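You operate a simulated robot arm through the tools that you are given. There is no shell and no other tool.

Carry out the task below with a simulated two-armed robot. There is one attempt and no reset: what you move stays moved.

Task
Close the hose manifold down and wipe the smear off its top.
Fine: air valve shut, vent key once, flow knob shut, all before you wipe; use the orange pad and put it back. What is to be rubbed or washed off counts as gone when no trace of it is left.

It is judged by the outcome, as a careful person would: the job done as asked, and still so three seconds after it is handed in. It fails if anything else is knocked over, pushed out of place, dropped, spilled or broken.

Robot
Two 7-joint arms with two-finger parallel grippers on one trunk that stands fixed in place. Base frame: the origin is at the foot of the trunk, x ahead of it, y to its left, z up. Readings come in mm, degrees, newtons and seconds.
The left shoulder is at [70, 177, 1170], the right one opposite. With the tool pointing down near the work surface each hand reaches from about 100 to 720 mm from the base axis, measured 20 degrees to its own side. Payload 3.43 kg a hand.
The tool frame of a hand sits at the grasp point between the pads (the TCP): z along the fingers, y along the line on which they close. The tips reach 30 mm beyond it. Largest opening 94 mm; finger width 28, thickness 10; the body of the gripper, 50 by 96 mm, starts 55 mm behind the TCP.
Orientation is that of the tool frame in the base frame, as a unit quaternion [w, x, y, z]. With the fingers straight down and closing along the base's y, the tool's x points along the base's -x, its y along +y and its z along -z.

Tools
- The arms move only by the tool step_arm. It takes "left_motion", "right_motion" or both (then of equal length, played together; a hand with none holds still); each is a list that holds one entry, the list of rows, each a list of 7 numbers: the shift along the tool's x, y, z in mm, then the turn, a rotation vector about the tool's x, y, z in degrees, then the closure, from 0 (fully open) to 1 (shut). In form: [[[tx, ty, tz, ax, ay, az, grip], ...]]. A call has 1 to 20 rows; each row shifts and turns the commanded pose from where the row before left it, along the tool's axes as they then stand. A row lasts 0.2 s, in which the tool goes at most 50 mm and 8.6 degrees; a call with a longer step from one row to the next is refused whole, and so is a gripper value outside its range. Where a pose cannot be reached the arm comes as near as it can. A force on the tool above 40 N (or 10 N above the force at the start of the call, whichever is more), or a blocked arm, ends the call early, and 0.2 s more pass. Each finger travels about 153 mm/s and halts on what it meets, pressing with about 44 N; the grip force reading is that of the motor and also rises with nothing between the fingers. The clock runs only during rows and for 0.2 s after the last one: add rows that do not move to give the fingers time. The reply holds the time, the measured pose of the TCP, the force on the tool along the base axes, the opening and the grip force, in the units named above and with some noise, with the torque about the TCP (base axes, N m) and any sound that the robot's microphone picked up.
- Cameras (640 x 400 px; columns grow to the right, rows downward): "scene" is now at [126.3, 10.6, 1470.4]; the picture's right is [0.17, -0.99, 0.00], its down [-0.73, -0.12, -0.67] and it looks along [0.66, 0.11, -0.74] (base axes); focal length 336 px, centre (320, 200). "left" rides on the left gripper at [76, -14, -102] in its tool frame; the picture's right is [0.18, 0.98, 0.00], its down [-0.75, 0.14, -0.64] and it looks along [-0.63, 0.12, 0.77] (tool axes); focal length 243 px, centre (320, 200). "right" rides on the right gripper at [76, 14, -103] in its tool frame; the picture's right is [-0.18, 0.98, 0.00], its down [-0.75, -0.14, -0.64] and it looks along [-0.63, -0.12, 0.77] (tool axes); focal length 243 px, centre (320, 200). There is no depth. A picture from a camera that has moved, and an enlarged one, comes with that camera's place and axes in the base frame and with its lens.
- snapshot(camera): a new picture of that camera. No time passes.
- slide_trunk(by): slides the trunk up (or, below 0, down) by that many mm; the arms and the scene camera ride with it, the base frame stays. It gives what a move gives, with no picture.
- head_to(pan, tilt): turns the head with the scene camera to pan (to the left, within 86 degrees either way) and tilt (down, from -29 to 69), counted from straight ahead of the robot. It gives what a move gives.
- zoom(camera, box): a new picture of the part [left, top, right, bottom] of that camera's present view, enlarged. No time passes.
- hand_in(): hands the job in; it is judged then, once.

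Nothing tells you positions but the pictures and the camera data. Unless the task says otherwise, let go and move clear before handing in.

The tools are called after "Call:" by a JSON object that holds its "fn" and its "kwargs". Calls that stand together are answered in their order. step_arm: Moves the arms, as the interface text tells. Its arguments: {"type":"object","properties":{"left_motion":{"type":"array"},"right_motion":{"type":"array"}},"required":[]} The other tools are called the same way: slide_trunk (by) slides the trunk up or down; head_to (pan, tilt) turns the head that bears the scene camera; snapshot (camera) takes a picture; zoom (camera, box) takes an enlarged picture of a part of a camera's view; hand_in () hands the job in.

At the start:

```text
clock: 0.0
left_ee_pos: [470.4, 352.5, 1188.2]
left_tool_rot: [0.0, 0.0, 1.0, 0.0]
left_ft_force: [-1.0, 0.4, 0.4]
left_torque: [0.0, -0.01, 0.01]
left_gripper_width: 94.1
left_gripper_force: 0.0
right_ee_pos: [493.2, -156.5, 1120.0]
right_tool_rot: [0.0, -0.001, 1.0, 0.0]
right_ft_force: [0.2, 0.9, 0.3]
right_torque: [0.01, -0.01, 0.01]
right_gripper_width: 94.1
right_gripper_force: 0.0
trunk travel left (down, up): [-750.0, 90.0]
head pan, tilt: [9.6, 47.8]
```

scene: 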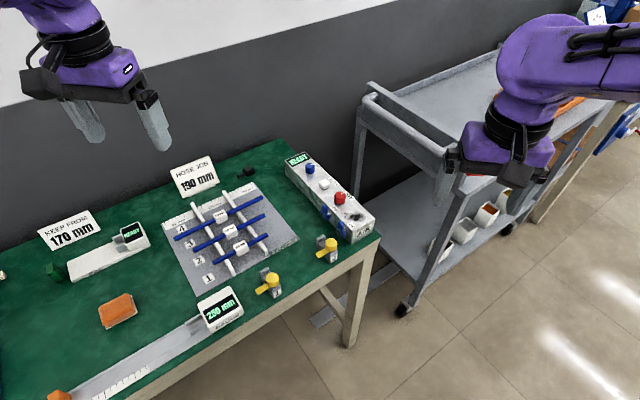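
right: 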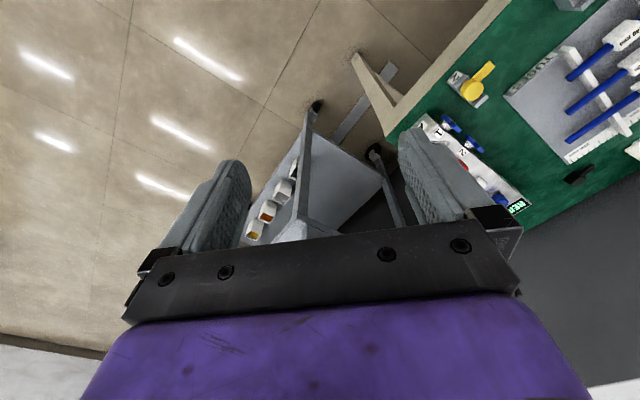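
left: 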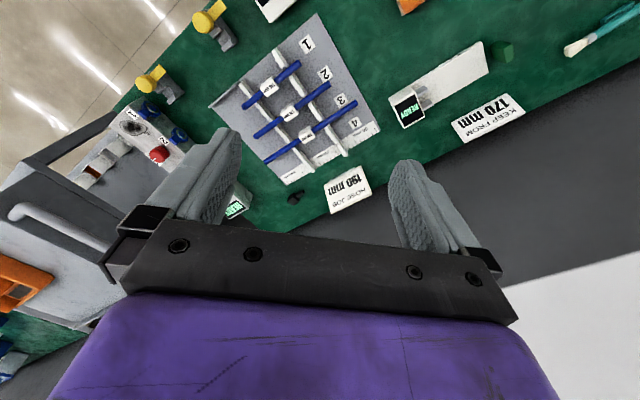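

I see a green table with a manifold-like panel (grid of pipes), a white box with buttons and knobs, yellow valves, an orange pad, and a cart. I'll look more closely before moving anything.

Call:
{"fn": "zoom", "kwargs": {"camera": "scene", "box": [260, 130, 400, 260]}}

Call:
{"fn": "zoom", "kwargs": {"camera": "scene", "box": [140, 160, 320, 300]}}

Call:
{"fn": "zoom", "kwargs": {"camera": "scene", "box": [0, 200, 260, 400]}}

Call:
{"fn": "zoom", "kwargs": {"camera": "scene", "box": [400, 0, 640, 260]}}

```text
3.08 times, centred on (330, 195) of scene
camera zoom: at [126.3, 10.6, 1470.4], right [0.17, -0.99, 0.0], down [-0.73, -0.12, -0.67], along [0.66, 0.11, -0.74], focal length 1032 px, centre (289, 215)
```

zoom: 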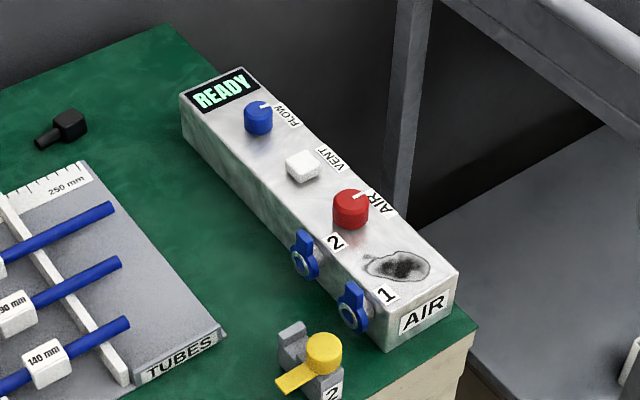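

```text
2.86 times, centred on (230, 230) of scene
camera zoom: at [126.3, 10.6, 1470.4], right [0.17, -0.99, 0.0], down [-0.73, -0.12, -0.67], along [0.66, 0.11, -0.74], focal length 958 px, centre (577, 114)
```

zoom: 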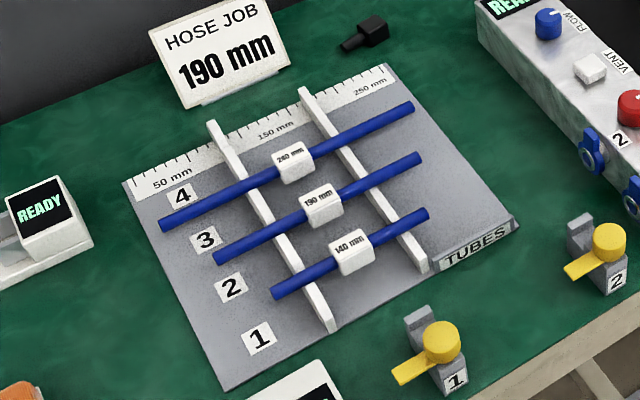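

```text
2.00 times, centred on (130, 300) of scene
camera zoom: at [126.3, 10.6, 1470.4], right [0.17, -0.99, 0.0], down [-0.73, -0.12, -0.67], along [0.66, 0.11, -0.74], focal length 671 px, centre (700, 0)
```

zoom: 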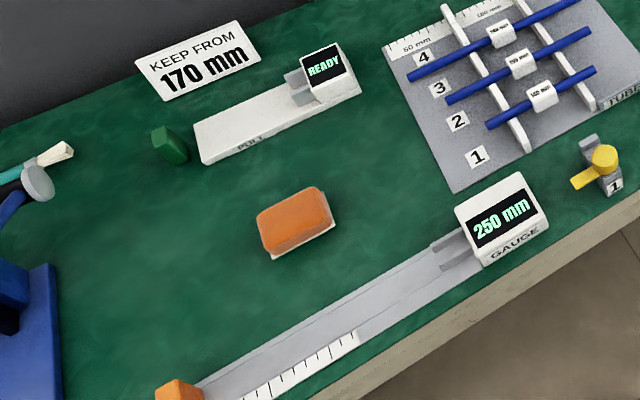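

```text
1.54 times, centred on (520, 130) of scene
camera zoom: at [126.3, 10.6, 1470.4], right [0.17, -0.99, 0.0], down [-0.73, -0.12, -0.67], along [0.66, 0.11, -0.74], focal length 516 px, centre (12, 308)
```

zoom: 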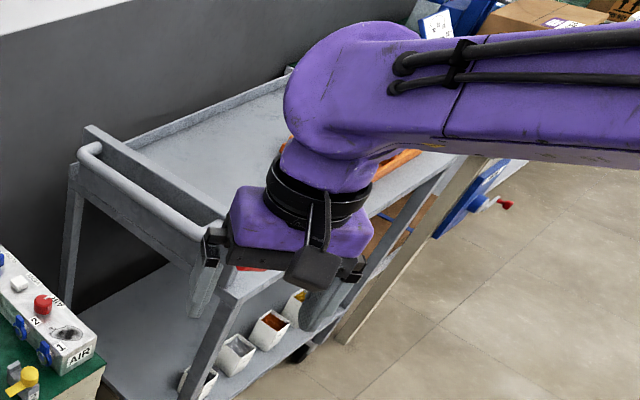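

The white box on the right end of the green table is the manifold: READY display, blue FLOW knob, white VENT key, red AIR knob, and a dark smear at the near end. I'll zoom tighter on the knobs and the pad, and look with the wrist cameras.

Call:
{"fn": "zoom", "kwargs": {"camera": "scene", "box": [300, 155, 350, 187]}}

Call:
{"fn": "zoom", "kwargs": {"camera": "scene", "box": [320, 180, 384, 244]}}

Call:
{"fn": "zoom", "kwargs": {"camera": "right", "box": [400, 90, 540, 220]}}

Call:
{"fn": "zoom", "kwargs": {"camera": "left", "box": [80, 60, 260, 230]}}

```text
12.50 times, centred on (325, 171) of scene
camera zoom: at [126.3, 10.6, 1470.4], right [0.17, -0.99, 0.0], down [-0.73, -0.12, -0.67], along [0.66, 0.11, -0.74], focal length 4193 px, centre (258, 562)
```

zoom: 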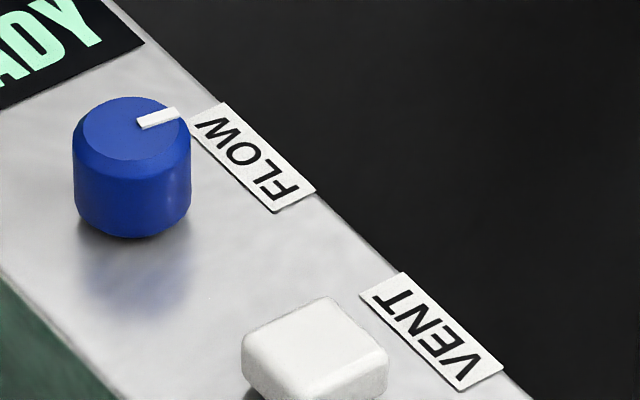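

```text
6.25 times, centred on (352, 212) of scene
camera zoom: at [126.3, 10.6, 1470.4], right [0.17, -0.99, 0.0], down [-0.73, -0.12, -0.67], along [0.66, 0.11, -0.74], focal length 2097 px, centre (120, 125)
```

zoom: 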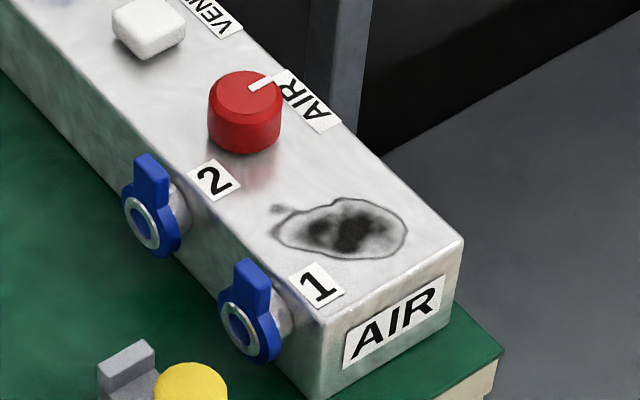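

```text
3.08 times, centred on (470, 155) of right
camera zoom: at [415.5, -143.0, 1222.6], right [0.18, 0.98, 0.0], down [0.75, -0.14, 0.64], along [0.63, -0.12, -0.77], focal length 746 px, centre (-142, 338)
```

zoom: 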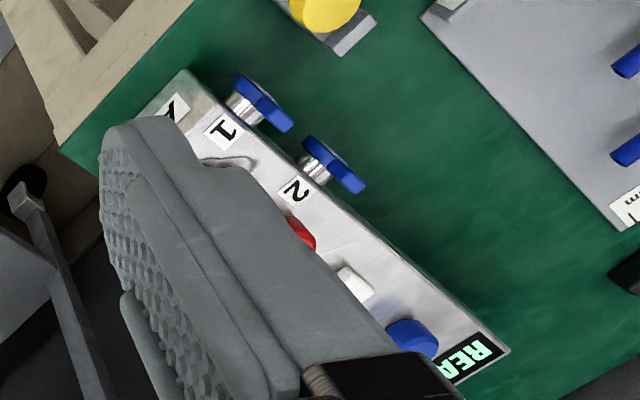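

```text
2.35 times, centred on (170, 145) of left
camera zoom: at [393.1, 338.3, 1290.5], right [-0.18, 0.98, 0.0], down [0.75, 0.14, 0.64], along [0.63, 0.12, -0.77], focal length 571 px, centre (673, 329)
```

zoom: 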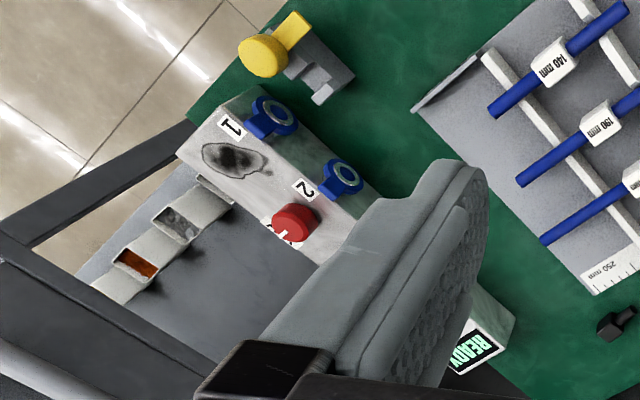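

The red AIR knob appears to be near (697, 57), z about 850, and the blue FLOW knob near (776, 146), which is at the edge of reach. I'll check for marks around the knobs that show which position is shut.

Call:
{"fn": "zoom", "kwargs": {"camera": "scene", "box": [325, 185, 357, 205]}}

Call:
{"fn": "zoom", "kwargs": {"camera": "scene", "box": [280, 145, 320, 180]}}

Call:
{"fn": "zoom", "kwargs": {"camera": "scene", "box": [310, 225, 350, 270]}}

Call:
{"fn": "zoom", "kwargs": {"camera": "scene", "box": [85, 280, 149, 340]}}

Call:
{"fn": "zoom", "kwargs": {"camera": "left", "box": [120, 80, 200, 180]}}

```text
16.00 times, centred on (341, 195) of scene
camera zoom: at [126.3, 10.6, 1470.4], right [0.17, -0.99, 0.0], down [-0.73, -0.12, -0.67], along [0.66, 0.11, -0.74], focal length 5368 px, centre (-16, 280)
```

zoom: 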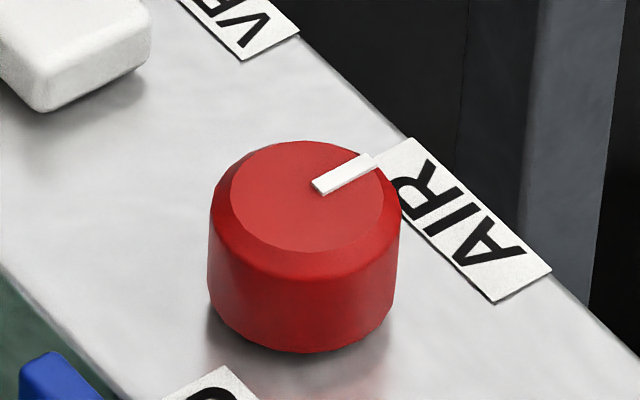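

```text
11.43 times, centred on (300, 162) of scene
camera zoom: at [126.3, 10.6, 1470.4], right [0.17, -0.99, 0.0], down [-0.73, -0.12, -0.67], along [0.66, 0.11, -0.74], focal length 3834 px, centre (549, 629)
```

zoom: 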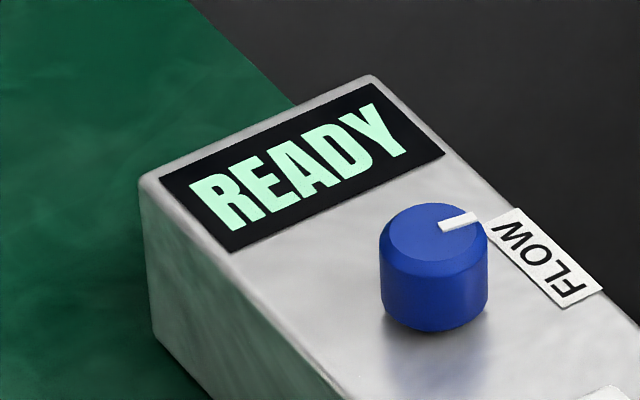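

```text
8.89 times, centred on (330, 248) of scene
camera zoom: at [126.3, 10.6, 1470.4], right [0.17, -0.99, 0.0], down [-0.73, -0.12, -0.67], along [0.66, 0.11, -0.74], focal length 2982 px, centre (231, -222)
```

zoom: 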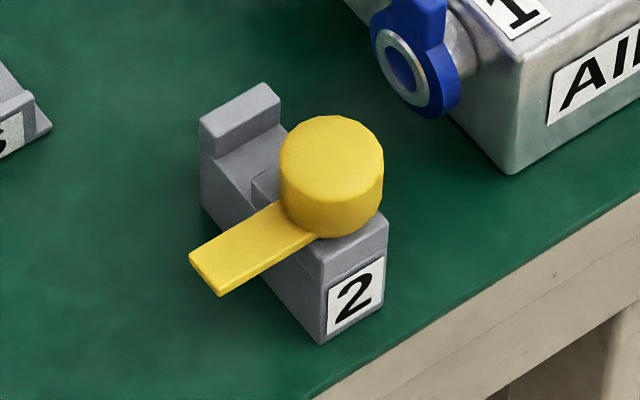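

```text
6.67 times, centred on (117, 310) of scene
camera zoom: at [126.3, 10.6, 1470.4], right [0.17, -0.99, 0.0], down [-0.73, -0.12, -0.67], along [0.66, 0.11, -0.74], focal length 2236 px, centre (1673, -533)
```

zoom: 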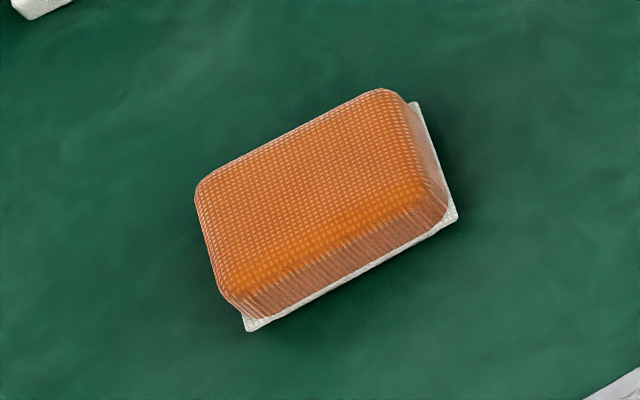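

```text
4.00 times, centred on (160, 130) of left
camera zoom: at [393.1, 338.3, 1290.5], right [-0.18, 0.98, 0.0], down [0.75, 0.14, 0.64], along [0.63, 0.12, -0.77], focal length 970 px, centre (960, 480)
```

zoom: 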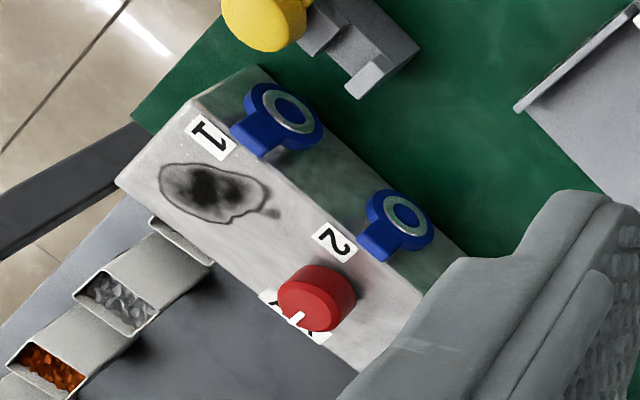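

No scale marks are visible, only white pointers aimed at the labels. I'll bring the left hand above the manifold at a safe height, both for a closer wrist view and to test reach.

Call:
{"fn": "step_arm", "kwargs": {"left_motion": [[[-25, -33, 8, 0, 0, 0, 0], [-25, -33, 8, 0, 0, 0, 0], [-25, -33, 8, 0, 0, 0, 0], [-25, -33, 8, 0, 0, 0, 0], [-25, -33, 8, 0, 0, 0, 0], [-25, -33, 8, 0, 0, 0, 0], [-25, -33, 8, 0, 0, 0, 0], [0, 0, 0, 0, 0, 0, 0]]]}}

Call:
{"fn": "snapshot", "kwargs": {"camera": "left"}}

Call:
{"fn": "snapshot", "kwargs": {"camera": "scene"}}

```text
clock: 1.8
left_ee_pos: [644.4, 120.9, 1133.5]
left_tool_rot: [0.0, -0.001, 1.0, -0.001]
left_ft_force: [-0.1, 0.4, 0.0]
left_torque: [0.0, -0.02, -0.02]
left_gripper_width: 94.1
left_gripper_force: 0.1
right_ee_pos: [491.9, -156.6, 1120.8]
right_tool_rot: [0.001, 0.0, 1.0, 0.0]
right_ft_force: [0.1, 0.3, -1.1]
right_torque: [0.0, -0.04, 0.0]
right_gripper_width: 94.1
right_gripper_force: 0.0
trunk travel left (down, up): [-750.0, 90.0]
head pan, tilt: [9.6, 47.8]
```

```text
taken
camera left: at [567.5, 107.1, 1235.1], right [-0.19, 0.98, 0.0], down [0.75, 0.14, 0.64], along [0.63, 0.12, -0.77], focal length 243 px, centre (320, 200)
```

left: 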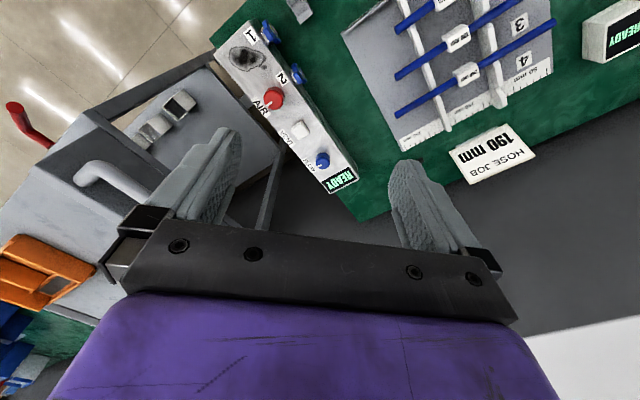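

```text
taken
camera scene: at [125.2, 11.1, 1470.5], right [0.17, -0.99, 0.0], down [-0.73, -0.12, -0.67], along [0.66, 0.11, -0.74], focal length 336 px, centre (320, 200)
```

scene: 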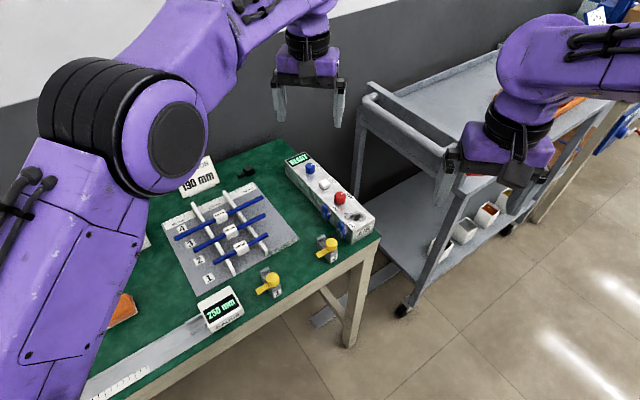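

The left hand is above the manifold with a clear view. I'll zoom in to triangulate the knobs, key and smear.

Call:
{"fn": "zoom", "kwargs": {"camera": "left", "box": [200, 10, 370, 200]}}

Call:
{"fn": "zoom", "kwargs": {"camera": "left", "box": [250, 80, 290, 110]}}

Call:
{"fn": "zoom", "kwargs": {"camera": "left", "box": [280, 120, 360, 195]}}

```text
2.11 times, centred on (285, 105) of left
camera zoom: at [567.5, 107.1, 1235.1], right [-0.19, 0.98, 0.0], down [0.75, 0.14, 0.64], along [0.63, 0.12, -0.77], focal length 511 px, centre (394, 400)
```

zoom: 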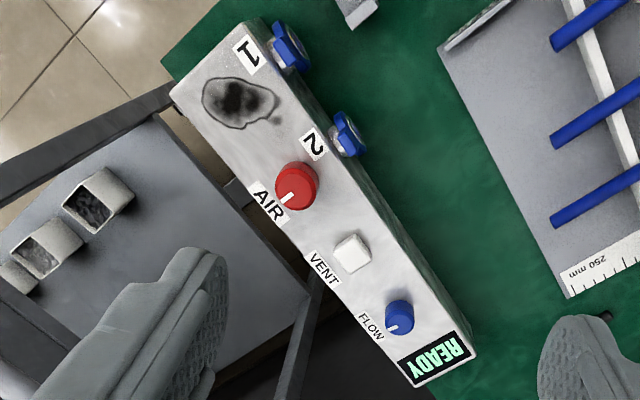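

```text
13.33 times, centred on (270, 95) of left
camera zoom: at [567.5, 107.1, 1235.1], right [-0.19, 0.98, 0.0], down [0.75, 0.14, 0.64], along [0.63, 0.12, -0.77], focal length 3235 px, centre (987, 1600)
```

zoom: 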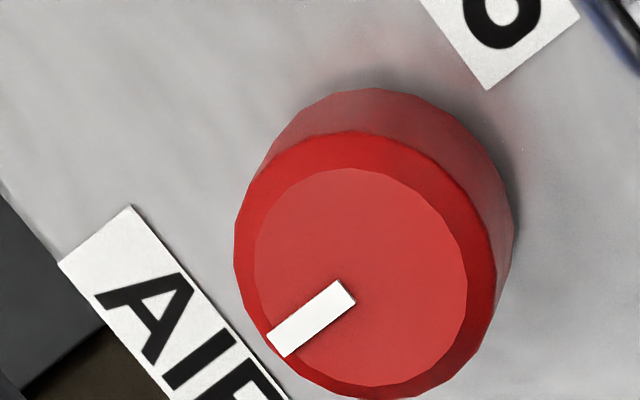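

```text
5.33 times, centred on (320, 158) of left
camera zoom: at [567.5, 107.1, 1235.1], right [-0.19, 0.98, 0.0], down [0.75, 0.14, 0.64], along [0.63, 0.12, -0.77], focal length 1294 px, centre (320, 427)
```

zoom: 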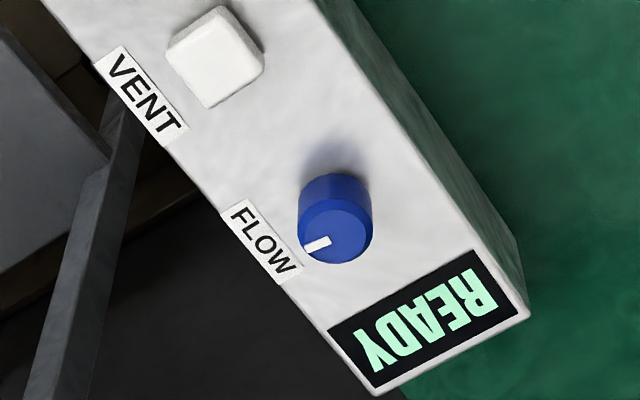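

Estimates so far: AIR knob top at about (700, 58, 855), VENT at (743, 105, 848), FLOW at (796, 154, 855), smear at (656, 13, 832), and the box axis at 45°. The cart handle is close to where I will work, so I'll check where it is.

Call:
{"fn": "zoom", "kwargs": {"camera": "scene", "box": [330, 40, 530, 260]}}

Call:
{"fn": "zoom", "kwargs": {"camera": "left", "box": [0, 60, 300, 320]}}

Call:
{"fn": "snapshot", "kwargs": {"camera": "right"}}

```text
1.82 times, centred on (430, 150) of scene
camera zoom: at [125.2, 11.1, 1470.5], right [0.17, -0.99, 0.0], down [-0.73, -0.12, -0.67], along [0.66, 0.11, -0.74], focal length 610 px, centre (120, 291)
```

zoom: 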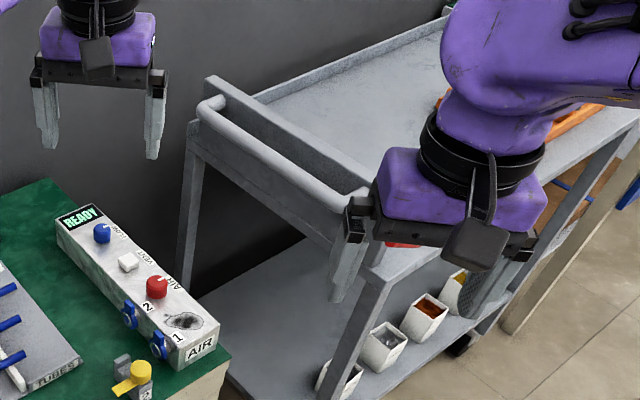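

```text
1.54 times, centred on (150, 190) of left
camera zoom: at [567.5, 107.1, 1235.1], right [-0.19, 0.98, 0.0], down [0.75, 0.14, 0.64], along [0.63, 0.12, -0.77], focal length 373 px, centre (582, 215)
```

zoom: 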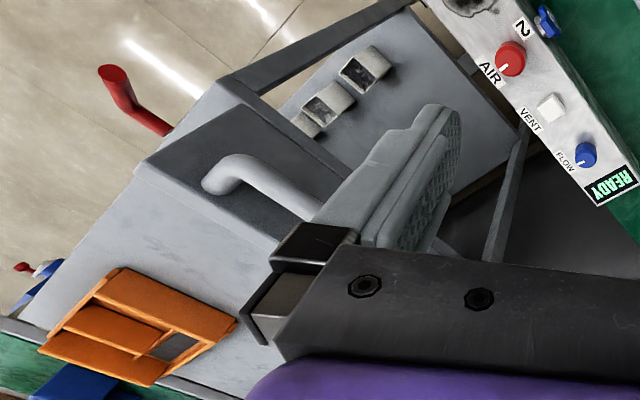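

```text
taken
camera right: at [414.6, -142.5, 1222.9], right [0.18, 0.98, 0.0], down [0.75, -0.14, 0.64], along [0.63, -0.12, -0.77], focal length 243 px, centre (320, 200)
```

right: 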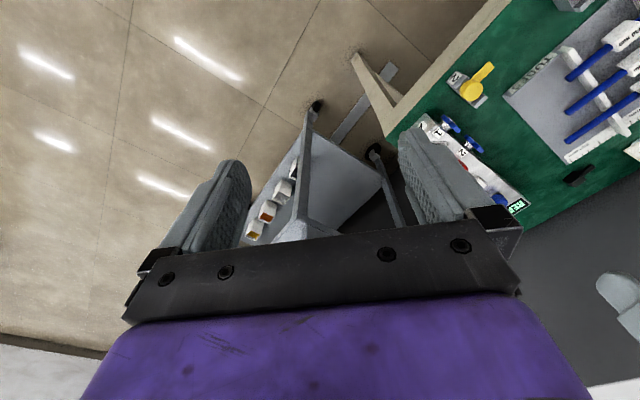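

The cart handle runs from about (839, -206) to (1032, 22) at z around 930, well clear of my work. Next I'll bring the left hand over the AIR knob, fingers down and partly closed, still high, to see whether that pose is reachable.

Call:
{"fn": "step_arm", "kwargs": {"left_motion": [[[-9.3, -10.5, 33.9, 0, 0, 0, 0.45], [-9.3, -10.5, 33.9, 0, 0, 0, 0.45], [-9.3, -10.5, 33.9, 0, 0, 0, 0.45], [-9.3, -10.5, 33.9, 0, 0, 0, 0.45], [-9.3, -10.5, 33.9, 0, 0, 0, 0.45], [-9.3, -10.5, 33.9, 0, 0, 0, 0.45], [0, 0, 0, 0, 0, 0, 0.45]]]}}

Call:
{"fn": "snapshot", "kwargs": {"camera": "left"}}

Call:
{"fn": "snapshot", "kwargs": {"camera": "scene"}}

```text
clock: 3.4
left_ee_pos: [675.2, 86.4, 941.6]
left_tool_rot: [0.001, 0.0, 1.0, 0.0]
left_ft_force: [0.5, -0.5, 0.3]
left_torque: [0.01, -0.03, 0.02]
left_gripper_width: 51.7
left_gripper_force: 0.1
left hand out of reach, approached as far as the arm can: row 4, 5, 6
right_ee_pos: [492.7, -157.1, 1120.2]
right_tool_rot: [0.0, 0.001, 1.0, 0.0]
right_ft_force: [-0.2, 0.2, 0.3]
right_torque: [0.02, 0.0, -0.01]
right_gripper_width: 93.8
right_gripper_force: 0.1
trunk travel left (down, up): [-750.0, 90.0]
head pan, tilt: [9.6, 47.8]
```

```text
taken
camera left: at [598.5, 72.0, 1043.8], right [-0.19, 0.98, 0.0], down [0.75, 0.14, 0.64], along [0.63, 0.12, -0.77], focal length 243 px, centre (320, 200)
```

left: 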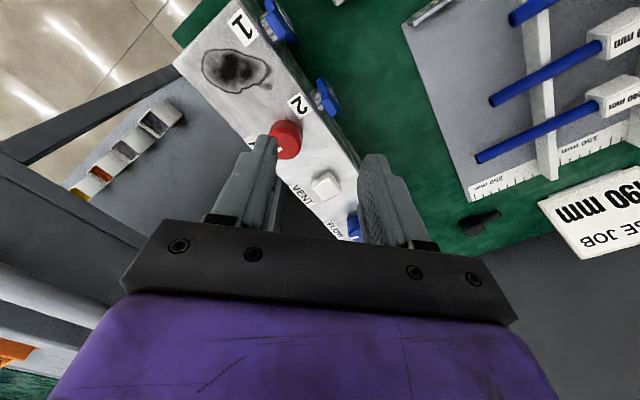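

```text
taken
camera scene: at [126.3, 10.4, 1470.4], right [0.17, -0.99, 0.0], down [-0.73, -0.12, -0.67], along [0.66, 0.11, -0.74], focal length 336 px, centre (320, 200)
```

scene: 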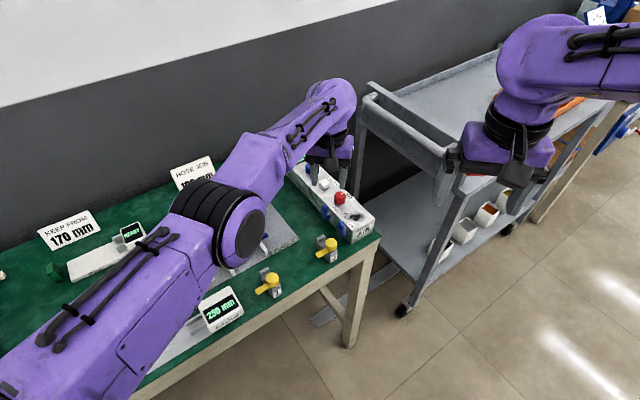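

Tool-down tops out at about (675, 86), so I need to tilt the hand forward to reach these controls. I'll take one more sharp look from here to refine positions.

Call:
{"fn": "zoom", "kwargs": {"camera": "left", "box": [255, 100, 335, 165]}}

Call:
{"fn": "zoom", "kwargs": {"camera": "left", "box": [285, 150, 375, 250]}}

Call:
{"fn": "zoom", "kwargs": {"camera": "left", "box": [160, 0, 360, 130]}}

```text
6.15 times, centred on (295, 132) of left
camera zoom: at [598.5, 72.0, 1043.8], right [-0.19, 0.98, 0.0], down [0.75, 0.14, 0.64], along [0.63, 0.12, -0.77], focal length 1493 px, centre (474, 615)
```

zoom: 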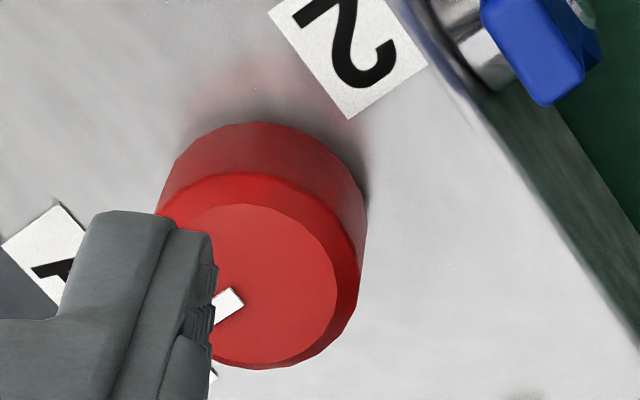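

```text
4.00 times, centred on (330, 200) of left
camera zoom: at [598.5, 72.0, 1043.8], right [-0.19, 0.98, 0.0], down [0.75, 0.14, 0.64], along [0.63, 0.12, -0.77], focal length 970 px, centre (280, 200)
```

zoom: 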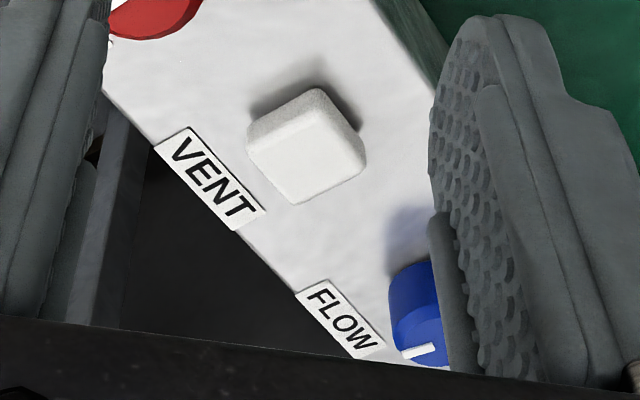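

```text
3.08 times, centred on (260, 65) of left
camera zoom: at [598.5, 72.0, 1043.8], right [-0.19, 0.98, 0.0], down [0.75, 0.14, 0.64], along [0.63, 0.12, -0.77], focal length 746 px, centre (505, 615)
```

zoom: 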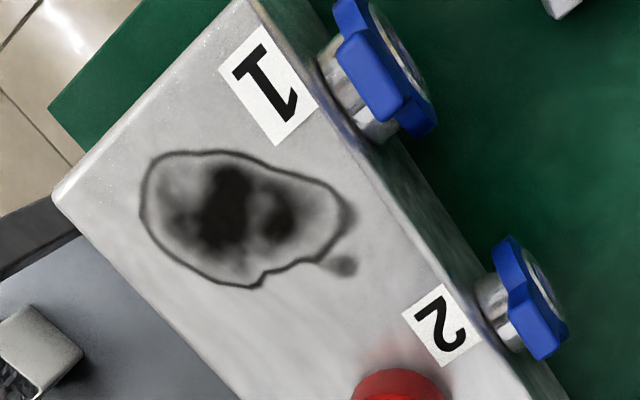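

The AIR knob refines to about (700, 60), diameter 28.5, with the box top at about z 834 and the knob top at 855. I'll tilt the left hand forward 25° and yaw it slightly, still high above the knob.

Call:
{"fn": "step_arm", "kwargs": {"left_motion": [[[0, 0, 0, 0, -6.25, 0, 0.5], [0, 0, 0, 0, -6.25, 0, 0.5], [0, 0, 0, 0, -6.25, 0, 0.5], [0, 0, 0, 0, -6.25, 0, 0.5], [0, 0, 0, 2.1, 0, 4.53, 0.5], [0, 0, 0, 2.1, 0, 4.53, 0.5], [0, 0, 0, 0, 0, 0, 0.5]]]}}

Call:
{"fn": "snapshot", "kwargs": {"camera": "left"}}

Call:
{"fn": "snapshot", "kwargs": {"camera": "scene"}}

```text
clock: 5.0
left_ee_pos: [674.4, 85.8, 941.7]
left_tool_rot: [0.216, 0.085, 0.973, -0.018]
left_ft_force: [-0.2, 0.5, -0.5]
left_torque: [0.01, 0.03, 0.0]
left_gripper_width: 46.9
left_gripper_force: 0.1
right_ee_pos: [491.3, -157.0, 1119.0]
right_tool_rot: [0.0, 0.001, 1.0, 0.0]
right_ft_force: [-0.1, -0.4, 1.2]
right_torque: [0.02, -0.01, 0.0]
right_gripper_width: 93.8
right_gripper_force: 0.0
trunk travel left (down, up): [-750.0, 90.0]
head pan, tilt: [9.6, 47.8]
```

```text
taken
camera left: at [561.9, 90.5, 1002.6], right [0.01, 1.0, -0.08], down [0.43, 0.07, 0.9], along [0.9, -0.04, -0.43], focal length 243 px, centre (320, 200)
```

left: 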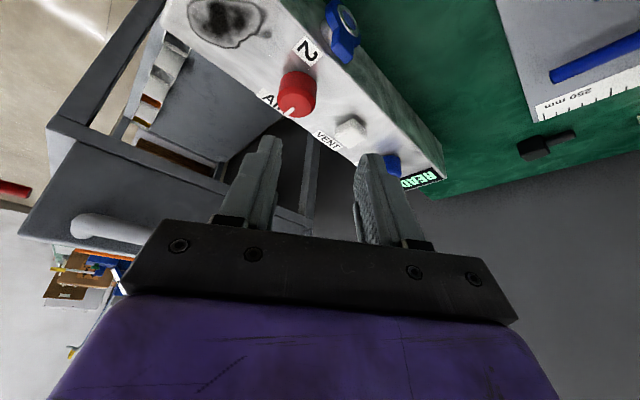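

```text
taken
camera scene: at [126.0, 9.8, 1470.4], right [0.17, -0.99, 0.0], down [-0.73, -0.12, -0.67], along [0.66, 0.11, -0.74], focal length 336 px, centre (320, 200)
```

scene: 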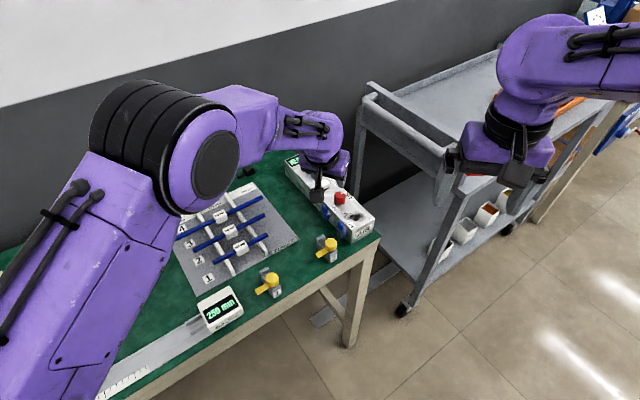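

The commanded pose continues from the measured pose, so I'll compute each move from that. Now I'll move over the AIR knob at a safe height (tips about 17 mm above it) to check centering.

Call:
{"fn": "step_arm", "kwargs": {"left_motion": [[[-3.3, -10.6, 21.8, 0, 0, 0, 0.52], [-3.3, -10.6, 21.8, 0, 0, 0, 0.52], [0, 0, 0, 0, 0, 0, 0.52]]]}}

Call:
{"fn": "snapshot", "kwargs": {"camera": "left"}}

Call:
{"fn": "zoom", "kwargs": {"camera": "left", "box": [220, 50, 420, 220]}}

Call:
{"fn": "zoom", "kwargs": {"camera": "scene", "box": [280, 130, 400, 250]}}

```text
clock: 5.8
left_ee_pos: [695.3, 60.2, 906.3]
left_tool_rot: [0.216, 0.084, 0.973, -0.019]
left_ft_force: [0.2, 0.3, -0.8]
left_torque: [-0.03, 0.01, 0.0]
left_gripper_width: 45.0
left_gripper_force: 0.1
right_ee_pos: [492.3, -156.5, 1121.3]
right_tool_rot: [0.001, 0.0, 1.0, 0.0]
right_ft_force: [-0.5, -0.5, 0.3]
right_torque: [-0.01, -0.03, -0.01]
right_gripper_width: 94.0
right_gripper_force: 0.0
trunk travel left (down, up): [-750.0, 90.0]
head pan, tilt: [9.6, 47.8]
```

```text
taken
camera left: at [581.9, 65.8, 965.9], right [0.01, 1.0, -0.08], down [0.43, 0.07, 0.9], along [0.9, -0.04, -0.43], focal length 243 px, centre (320, 200)
```

left: 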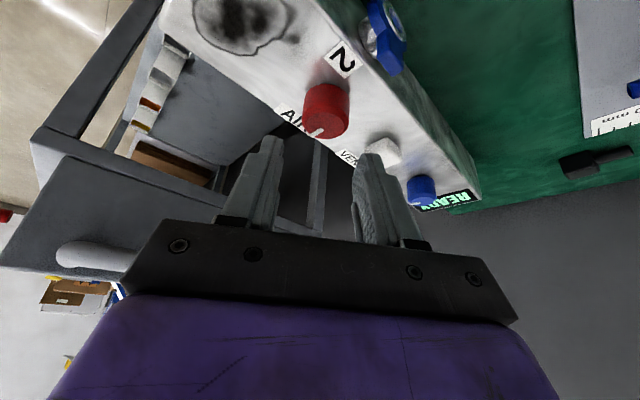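

```text
2.35 times, centred on (320, 135) of left
camera zoom: at [581.9, 65.8, 965.9], right [0.01, 1.0, -0.08], down [0.43, 0.07, 0.9], along [0.9, -0.04, -0.43], focal length 571 px, centre (320, 353)
```

zoom: 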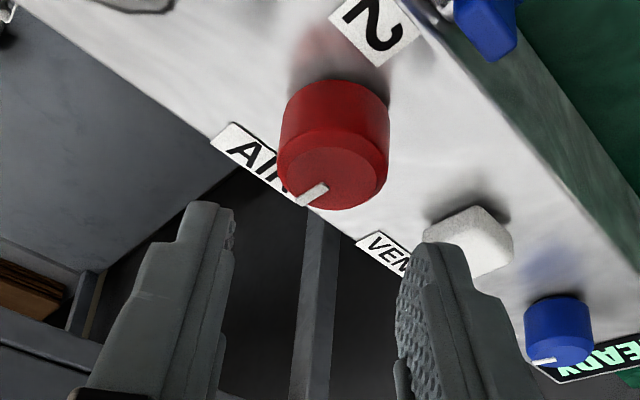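

```text
3.33 times, centred on (340, 190) of scene
camera zoom: at [125.6, 10.9, 1470.5], right [0.17, -0.99, 0.0], down [-0.73, -0.12, -0.67], along [0.66, 0.11, -0.74], focal length 1118 px, centre (253, 233)
```

zoom: 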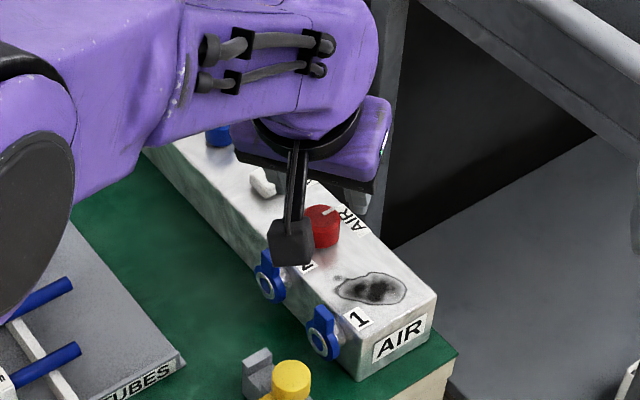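

Centering looks good: the knob sits midway between the fingers. I'll lower the hand straight down around the AIR knob without closing yet.

Call:
{"fn": "step_arm", "kwargs": {"left_motion": [[[5.0, 0, 11, 0, 0, 0, 0.52], [5.0, 0, 11, 0, 0, 0, 0.52], [4.9, 0, 11, 0, 0, 0, 0.52], [0, 0, 0, 0, 0, 0, 0.52]]]}}

Call:
{"fn": "zoom", "kwargs": {"camera": "left", "box": [220, 50, 420, 220]}}

Call:
{"fn": "zoom", "kwargs": {"camera": "scene", "box": [290, 150, 390, 250]}}

```text
clock: 6.8
left_ee_pos: [695.7, 60.2, 869.5]
left_tool_rot: [0.217, 0.085, 0.972, -0.018]
left_ft_force: [-0.1, -0.1, -0.1]
left_torque: [-0.01, 0.02, 0.02]
left_gripper_width: 45.3
left_gripper_force: 0.0
right_ee_pos: [492.7, -156.4, 1119.8]
right_tool_rot: [0.0, 0.001, 1.0, 0.0]
right_ft_force: [-0.3, -0.2, 0.2]
right_torque: [0.01, 0.01, 0.02]
right_gripper_width: 94.2
right_gripper_force: 0.0
trunk travel left (down, up): [-750.0, 90.0]
head pan, tilt: [9.6, 47.8]
```

```text
2.35 times, centred on (320, 135) of left
camera zoom: at [582.2, 65.7, 929.4], right [0.01, 1.0, -0.08], down [0.43, 0.07, 0.9], along [0.9, -0.04, -0.43], focal length 571 px, centre (320, 353)
```

zoom: 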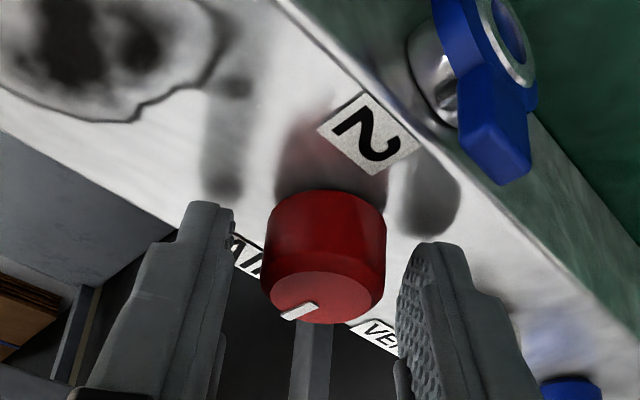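

```text
4.00 times, centred on (340, 200) of scene
camera zoom: at [126.3, 10.4, 1470.4], right [0.17, -0.99, 0.0], down [-0.73, -0.12, -0.67], along [0.66, 0.11, -0.74], focal length 1342 px, centre (240, 200)
```

zoom: 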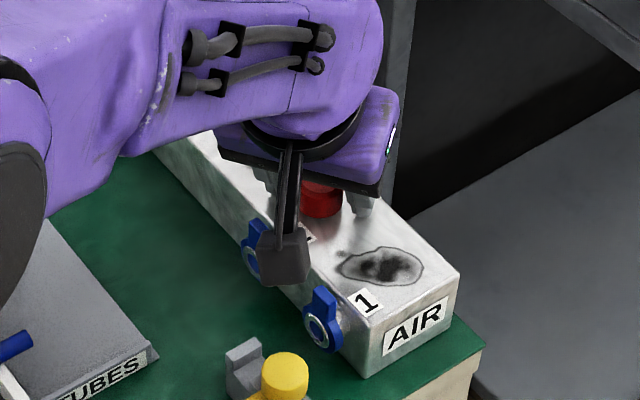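

The knob sits between the fingers with about 8 mm clearance per side and no contact forces. I'll close on it now.

Call:
{"fn": "step_arm", "kwargs": {"left_motion": [[[0, 0, 0, 0, 0, 0, 0.62], [0, 0, 0, 0, 0, 0, 0.68], [0, 0, 0, 0, 0, 0, 0.74], [0, 0, 0, 0, 0, 0, 0.8]]]}}

Call:
{"fn": "zoom", "kwargs": {"camera": "left", "box": [220, 50, 420, 220]}}

```text
clock: 7.8
left_ee_pos: [694.5, 59.5, 868.8]
left_tool_rot: [0.215, 0.084, 0.973, -0.02]
left_ft_force: [0.2, -0.6, -0.8]
left_torque: [-0.04, -0.09, 0.02]
left_gripper_width: 29.5
left_gripper_force: 45.1
right_ee_pos: [492.1, -156.1, 1119.9]
right_tool_rot: [0.0, -0.001, 1.0, 0.0]
right_ft_force: [0.3, -0.3, -0.5]
right_torque: [-0.01, 0.01, 0.02]
right_gripper_width: 94.1
right_gripper_force: 0.1
trunk travel left (down, up): [-750.0, 90.0]
head pan, tilt: [9.6, 47.8]
```

```text
2.35 times, centred on (320, 135) of left
camera zoom: at [582.3, 65.8, 929.5], right [0.01, 1.0, -0.08], down [0.43, 0.07, 0.9], along [0.9, -0.04, -0.43], focal length 571 px, centre (320, 353)
```

zoom: 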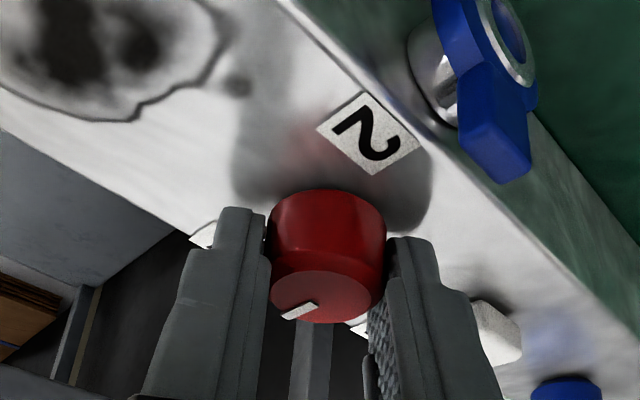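

The knob is gripped at 29.5 mm with negligible side force. I'll try a small clockwise turn (seen from above), the usual shut direction, and watch the torque.

Call:
{"fn": "step_arm", "kwargs": {"left_motion": [[[0, 0.5, 0, 2.1, 0, 4.53, 0.8], [0, 0.5, 0, 2.1, 0, 4.53, 0.8], [0, 0.5, 0, 2.1, 0, 4.53, 0.8], [0, 0, 0, 0, 0, 0, 0.8]]]}}

Call:
{"fn": "zoom", "kwargs": {"camera": "left", "box": [220, 50, 420, 220]}}

```text
clock: 8.8
left_ee_pos: [697.5, 60.7, 869.7]
left_tool_rot: [0.211, 0.211, 0.953, -0.046]
left_ft_force: [-1.2, -4.0, -1.9]
left_torque: [-0.4, -0.39, 0.45]
left_gripper_width: 29.6
left_gripper_force: 44.4
right_ee_pos: [493.5, -158.7, 1120.9]
right_tool_rot: [0.001, 0.0, 1.0, 0.0]
right_ft_force: [-0.1, 0.6, -0.9]
right_torque: [0.02, 0.03, 0.01]
right_gripper_width: 93.9
right_gripper_force: 0.0
trunk travel left (down, up): [-750.0, 90.0]
head pan, tilt: [9.6, 47.8]
```

```text
2.35 times, centred on (320, 135) of left
camera zoom: at [588.4, 95.4, 929.7], right [0.26, 0.96, -0.08], down [0.43, -0.05, 0.9], along [0.86, -0.27, -0.43], focal length 571 px, centre (320, 353)
```

zoom: 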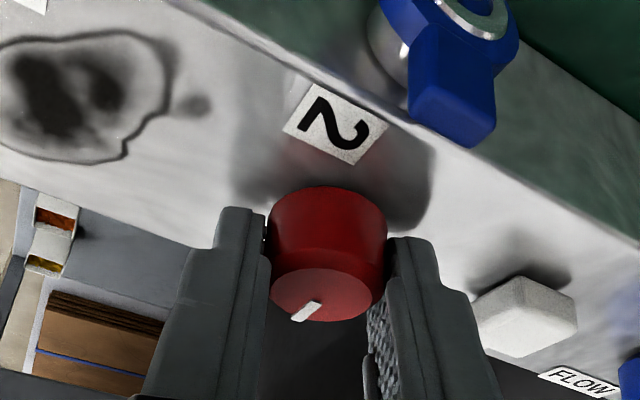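

The knob slipped in the fingers at about 0.45 N·m and the pointer still aims at the label, so clockwise is against a stop. I'll turn back and then go counter-clockwise gently.

Call:
{"fn": "step_arm", "kwargs": {"left_motion": [[[0, -0.5, 0, -2.1, 0, -4.53, 0.8], [0, -0.5, 0, -2.1, 0, -4.53, 0.8], [0, -0.5, 0, -2.1, 0, -4.53, 0.8], [0, 0, 0, 0, 0, 0, 0.8]]]}}

Call:
{"fn": "zoom", "kwargs": {"camera": "left", "box": [220, 50, 420, 220]}}

Call:
{"fn": "zoom", "kwargs": {"camera": "scene", "box": [290, 150, 390, 250]}}

```text
clock: 9.8
left_ee_pos: [695.3, 60.3, 869.5]
left_tool_rot: [0.216, 0.084, 0.973, -0.019]
left_ft_force: [3.0, -1.0, 3.5]
left_torque: [0.26, 0.68, -0.02]
left_gripper_width: 29.6
left_gripper_force: 44.7
right_ee_pos: [492.7, -157.6, 1119.7]
right_tool_rot: [0.0, 0.0, 1.0, 0.0]
right_ft_force: [-0.5, 0.3, 0.0]
right_torque: [0.0, 0.01, 0.02]
right_gripper_width: 94.0
right_gripper_force: 0.1
trunk travel left (down, up): [-750.0, 90.0]
head pan, tilt: [9.6, 47.8]
```

```text
2.35 times, centred on (320, 135) of left
camera zoom: at [582.9, 65.5, 929.6], right [0.0, 1.0, -0.08], down [0.43, 0.07, 0.9], along [0.9, -0.04, -0.43], focal length 571 px, centre (320, 353)
```

zoom: 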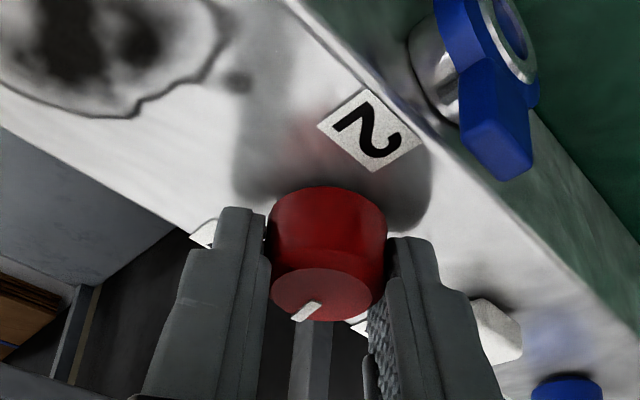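

```text
4.00 times, centred on (340, 200) of scene
camera zoom: at [126.7, 9.8, 1470.4], right [0.17, -0.99, 0.0], down [-0.73, -0.12, -0.67], along [0.66, 0.11, -0.74], focal length 1342 px, centre (240, 200)
```

zoom: 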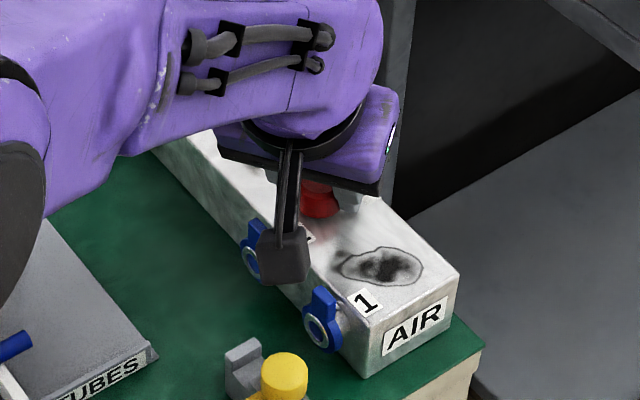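

The knob followed the hand counter-clockwise by 15°, so shut is that way. I'll continue counter-clockwise in increments.

Call:
{"fn": "step_arm", "kwargs": {"left_motion": [[[0, -0.65, 0, -2.96, 0, -6.34, 0.8], [0, -0.65, 0, -2.96, 0, -6.34, 0.8], [0, -0.65, 0, -2.96, 0, -6.34, 0.8], [0, -0.65, 0, -2.96, 0, -6.34, 0.8], [0, 0, 0, 0, 0, 0, 0.8]]]}}

Call:
{"fn": "zoom", "kwargs": {"camera": "left", "box": [220, 50, 420, 220]}}

Call:
{"fn": "snapshot", "kwargs": {"camera": "scene"}}

```text
clock: 11.0
left_ee_pos: [697.5, 59.8, 869.6]
left_tool_rot: [0.215, -0.154, 0.964, 0.036]
left_ft_force: [4.7, 4.7, 5.5]
left_torque: [0.32, 0.06, 0.01]
left_gripper_width: 29.5
left_gripper_force: 44.9
right_ee_pos: [492.5, -156.2, 1120.5]
right_tool_rot: [0.0, -0.002, 1.0, 0.0]
right_ft_force: [0.7, -0.1, -0.1]
right_torque: [-0.03, -0.02, 0.04]
right_gripper_width: 94.0
right_gripper_force: 0.0
trunk travel left (down, up): [-750.0, 90.0]
head pan, tilt: [9.6, 47.8]
```

```text
2.35 times, centred on (320, 135) of left
camera zoom: at [593.9, 10.6, 929.6], right [-0.46, 0.88, -0.08], down [0.35, 0.26, 0.9], along [0.81, 0.39, -0.43], focal length 571 px, centre (320, 353)
```

zoom: 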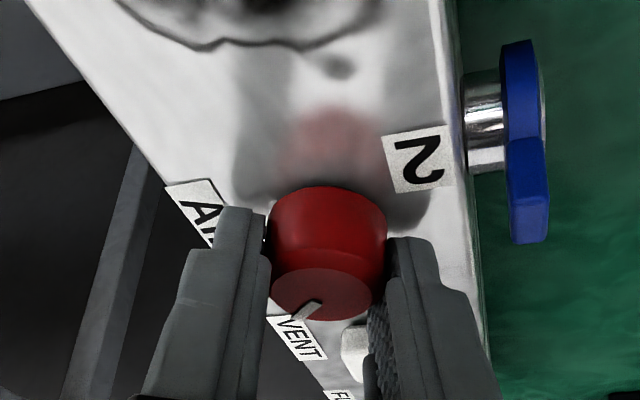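

```text
taken
camera scene: at [126.5, 11.4, 1470.4], right [0.17, -0.99, 0.0], down [-0.73, -0.13, -0.67], along [0.66, 0.11, -0.74], focal length 336 px, centre (320, 200)
```

scene: 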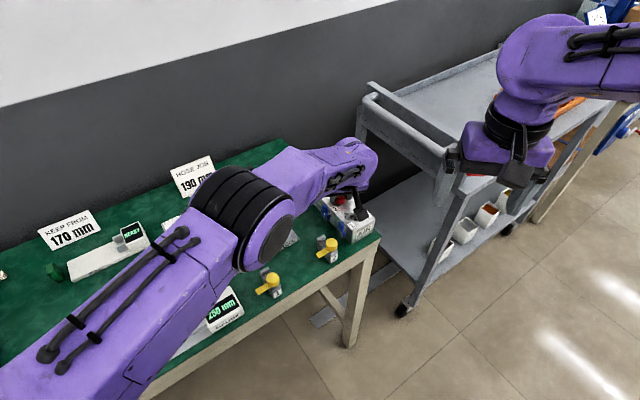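

The knob has turned about 43° counter-clockwise with almost no resisting torque. I'll keep going.

Call:
{"fn": "step_arm", "kwargs": {"left_motion": [[[0, -0.65, 0, -2.96, 0, -6.34, 0.8], [0, -0.65, 0, -2.96, 0, -6.34, 0.8], [0, -0.65, 0, -2.96, 0, -6.34, 0.8], [0, 0, 0, 0, 0, 0, 0.8]]]}}

Call:
{"fn": "zoom", "kwargs": {"camera": "left", "box": [220, 50, 420, 220]}}

```text
clock: 12.0
left_ee_pos: [696.5, 58.7, 869.8]
left_tool_rot: [0.205, -0.326, 0.92, 0.072]
left_ft_force: [5.6, 12.7, 4.3]
left_torque: [0.6, -0.41, 0.02]
left_gripper_width: 29.4
left_gripper_force: 44.9
right_ee_pos: [493.2, -155.4, 1120.6]
right_tool_rot: [0.0, 0.0, 1.0, -0.001]
right_ft_force: [0.9, -0.1, -0.1]
right_torque: [0.01, 0.04, -0.06]
right_gripper_width: 94.1
right_gripper_force: 0.1
trunk travel left (down, up): [-750.0, 90.0]
head pan, tilt: [9.6, 47.8]
```

```text
2.35 times, centred on (320, 135) of left
camera zoom: at [618.3, -23.6, 929.7], right [-0.75, 0.66, -0.08], down [0.23, 0.37, 0.9], along [0.62, 0.66, -0.43], focal length 571 px, centre (320, 353)
```

zoom: 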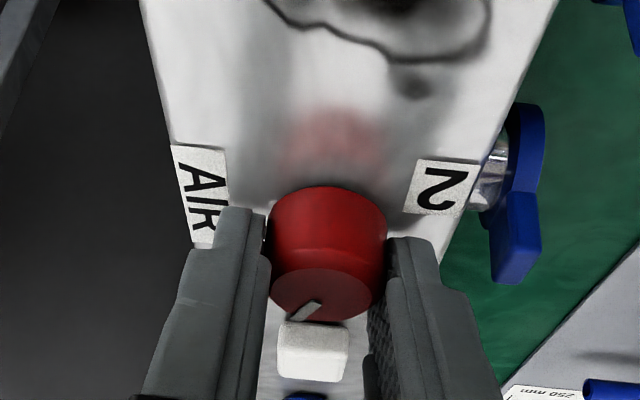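

The knob has turned about 64° with no stop yet, but side force is rising as the arm swings. I'll release, swing the hand back around the knob and take a fresh grip.

Call:
{"fn": "step_arm", "kwargs": {"left_motion": [[[0, 0, 0, 0, 0, 0, 0.56], [0, 0, 0, 0, 0, 0, 0.56]]]}}

Call:
{"fn": "zoom", "kwargs": {"camera": "left", "box": [220, 50, 420, 220]}}

```text
clock: 12.6
left_ee_pos: [696.5, 56.4, 870.3]
left_tool_rot: [0.204, -0.326, 0.92, 0.072]
left_ft_force: [0.9, -0.8, 2.8]
left_torque: [-0.03, 0.12, 0.02]
left_gripper_width: 41.4
left_gripper_force: 0.0
right_ee_pos: [492.6, -156.4, 1120.3]
right_tool_rot: [0.0, 0.0, 1.0, 0.0]
right_ft_force: [0.5, -0.3, -0.2]
right_torque: [0.0, 0.02, 0.04]
right_gripper_width: 94.0
right_gripper_force: 0.0
trunk travel left (down, up): [-750.0, 90.0]
head pan, tilt: [9.6, 47.8]
```

```text
2.35 times, centred on (320, 135) of left
camera zoom: at [618.3, -26.0, 930.1], right [-0.75, 0.66, -0.08], down [0.23, 0.37, 0.9], along [0.62, 0.66, -0.43], focal length 571 px, centre (320, 353)
```

zoom: 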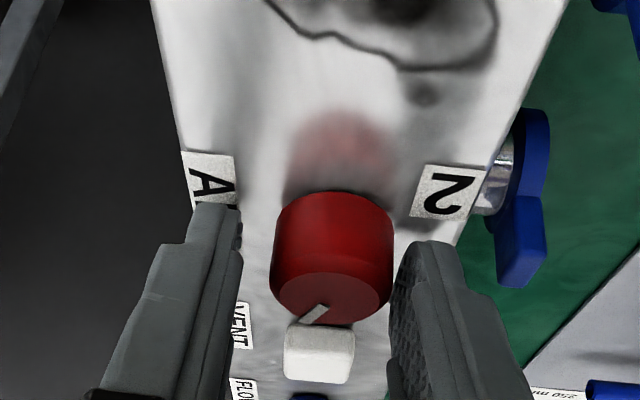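

The pointer has rotated from the AIR label round toward VENT. With the knob centre at about (697.4, 59.4), I'll swing the open hand 70° clockwise around it and regrip.

Call:
{"fn": "step_arm", "kwargs": {"left_motion": [[[0, 1.76, 0, 0, 0, 0, 0.56], [0, 0.41, 0, 3.29, 0, 7.05, 0.56], [0, 0.41, 0, 3.29, 0, 7.05, 0.56], [0, 0.41, 0, 3.29, 0, 7.05, 0.56], [0, 0.41, 0, 3.29, 0, 7.05, 0.56], [0, 0.41, 0, 3.29, 0, 7.05, 0.56], [0, 0.41, 0, 3.29, 0, 7.05, 0.56], [0, 0.41, 0, 3.29, 0, 7.05, 0.56], [0, 0.41, 0, 3.29, 0, 7.05, 0.56], [0, 0.41, 0, 3.29, 0, 7.05, 0.56], [0, 0, 0, 0, 0, 0, 0.56]]]}}

Call:
{"fn": "zoom", "kwargs": {"camera": "left", "box": [220, 50, 420, 220]}}

```text
clock: 15.0
left_ee_pos: [696.3, 60.6, 869.8]
left_tool_rot: [0.208, 0.262, 0.94, -0.059]
left_ft_force: [0.4, 0.6, -0.3]
left_torque: [0.04, -0.03, 0.02]
left_gripper_width: 41.4
left_gripper_force: 0.0
right_ee_pos: [491.9, -157.8, 1119.7]
right_tool_rot: [0.0, -0.001, 1.0, 0.0]
right_ft_force: [-0.1, 0.3, 0.0]
right_torque: [-0.05, -0.03, -0.01]
right_gripper_width: 94.0
right_gripper_force: 0.1
trunk travel left (down, up): [-750.0, 90.0]
head pan, tilt: [9.6, 47.8]
```

```text
2.35 times, centred on (320, 135) of left
camera zoom: at [591.8, 106.1, 929.5], right [0.36, 0.93, -0.08], down [0.43, -0.09, 0.9], along [0.83, -0.36, -0.43], focal length 571 px, centre (320, 353)
```

zoom: 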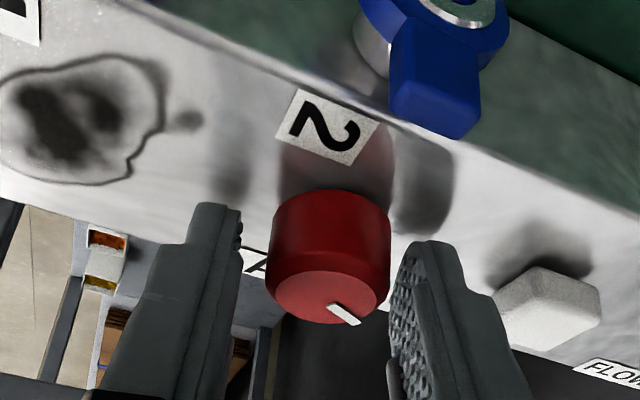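

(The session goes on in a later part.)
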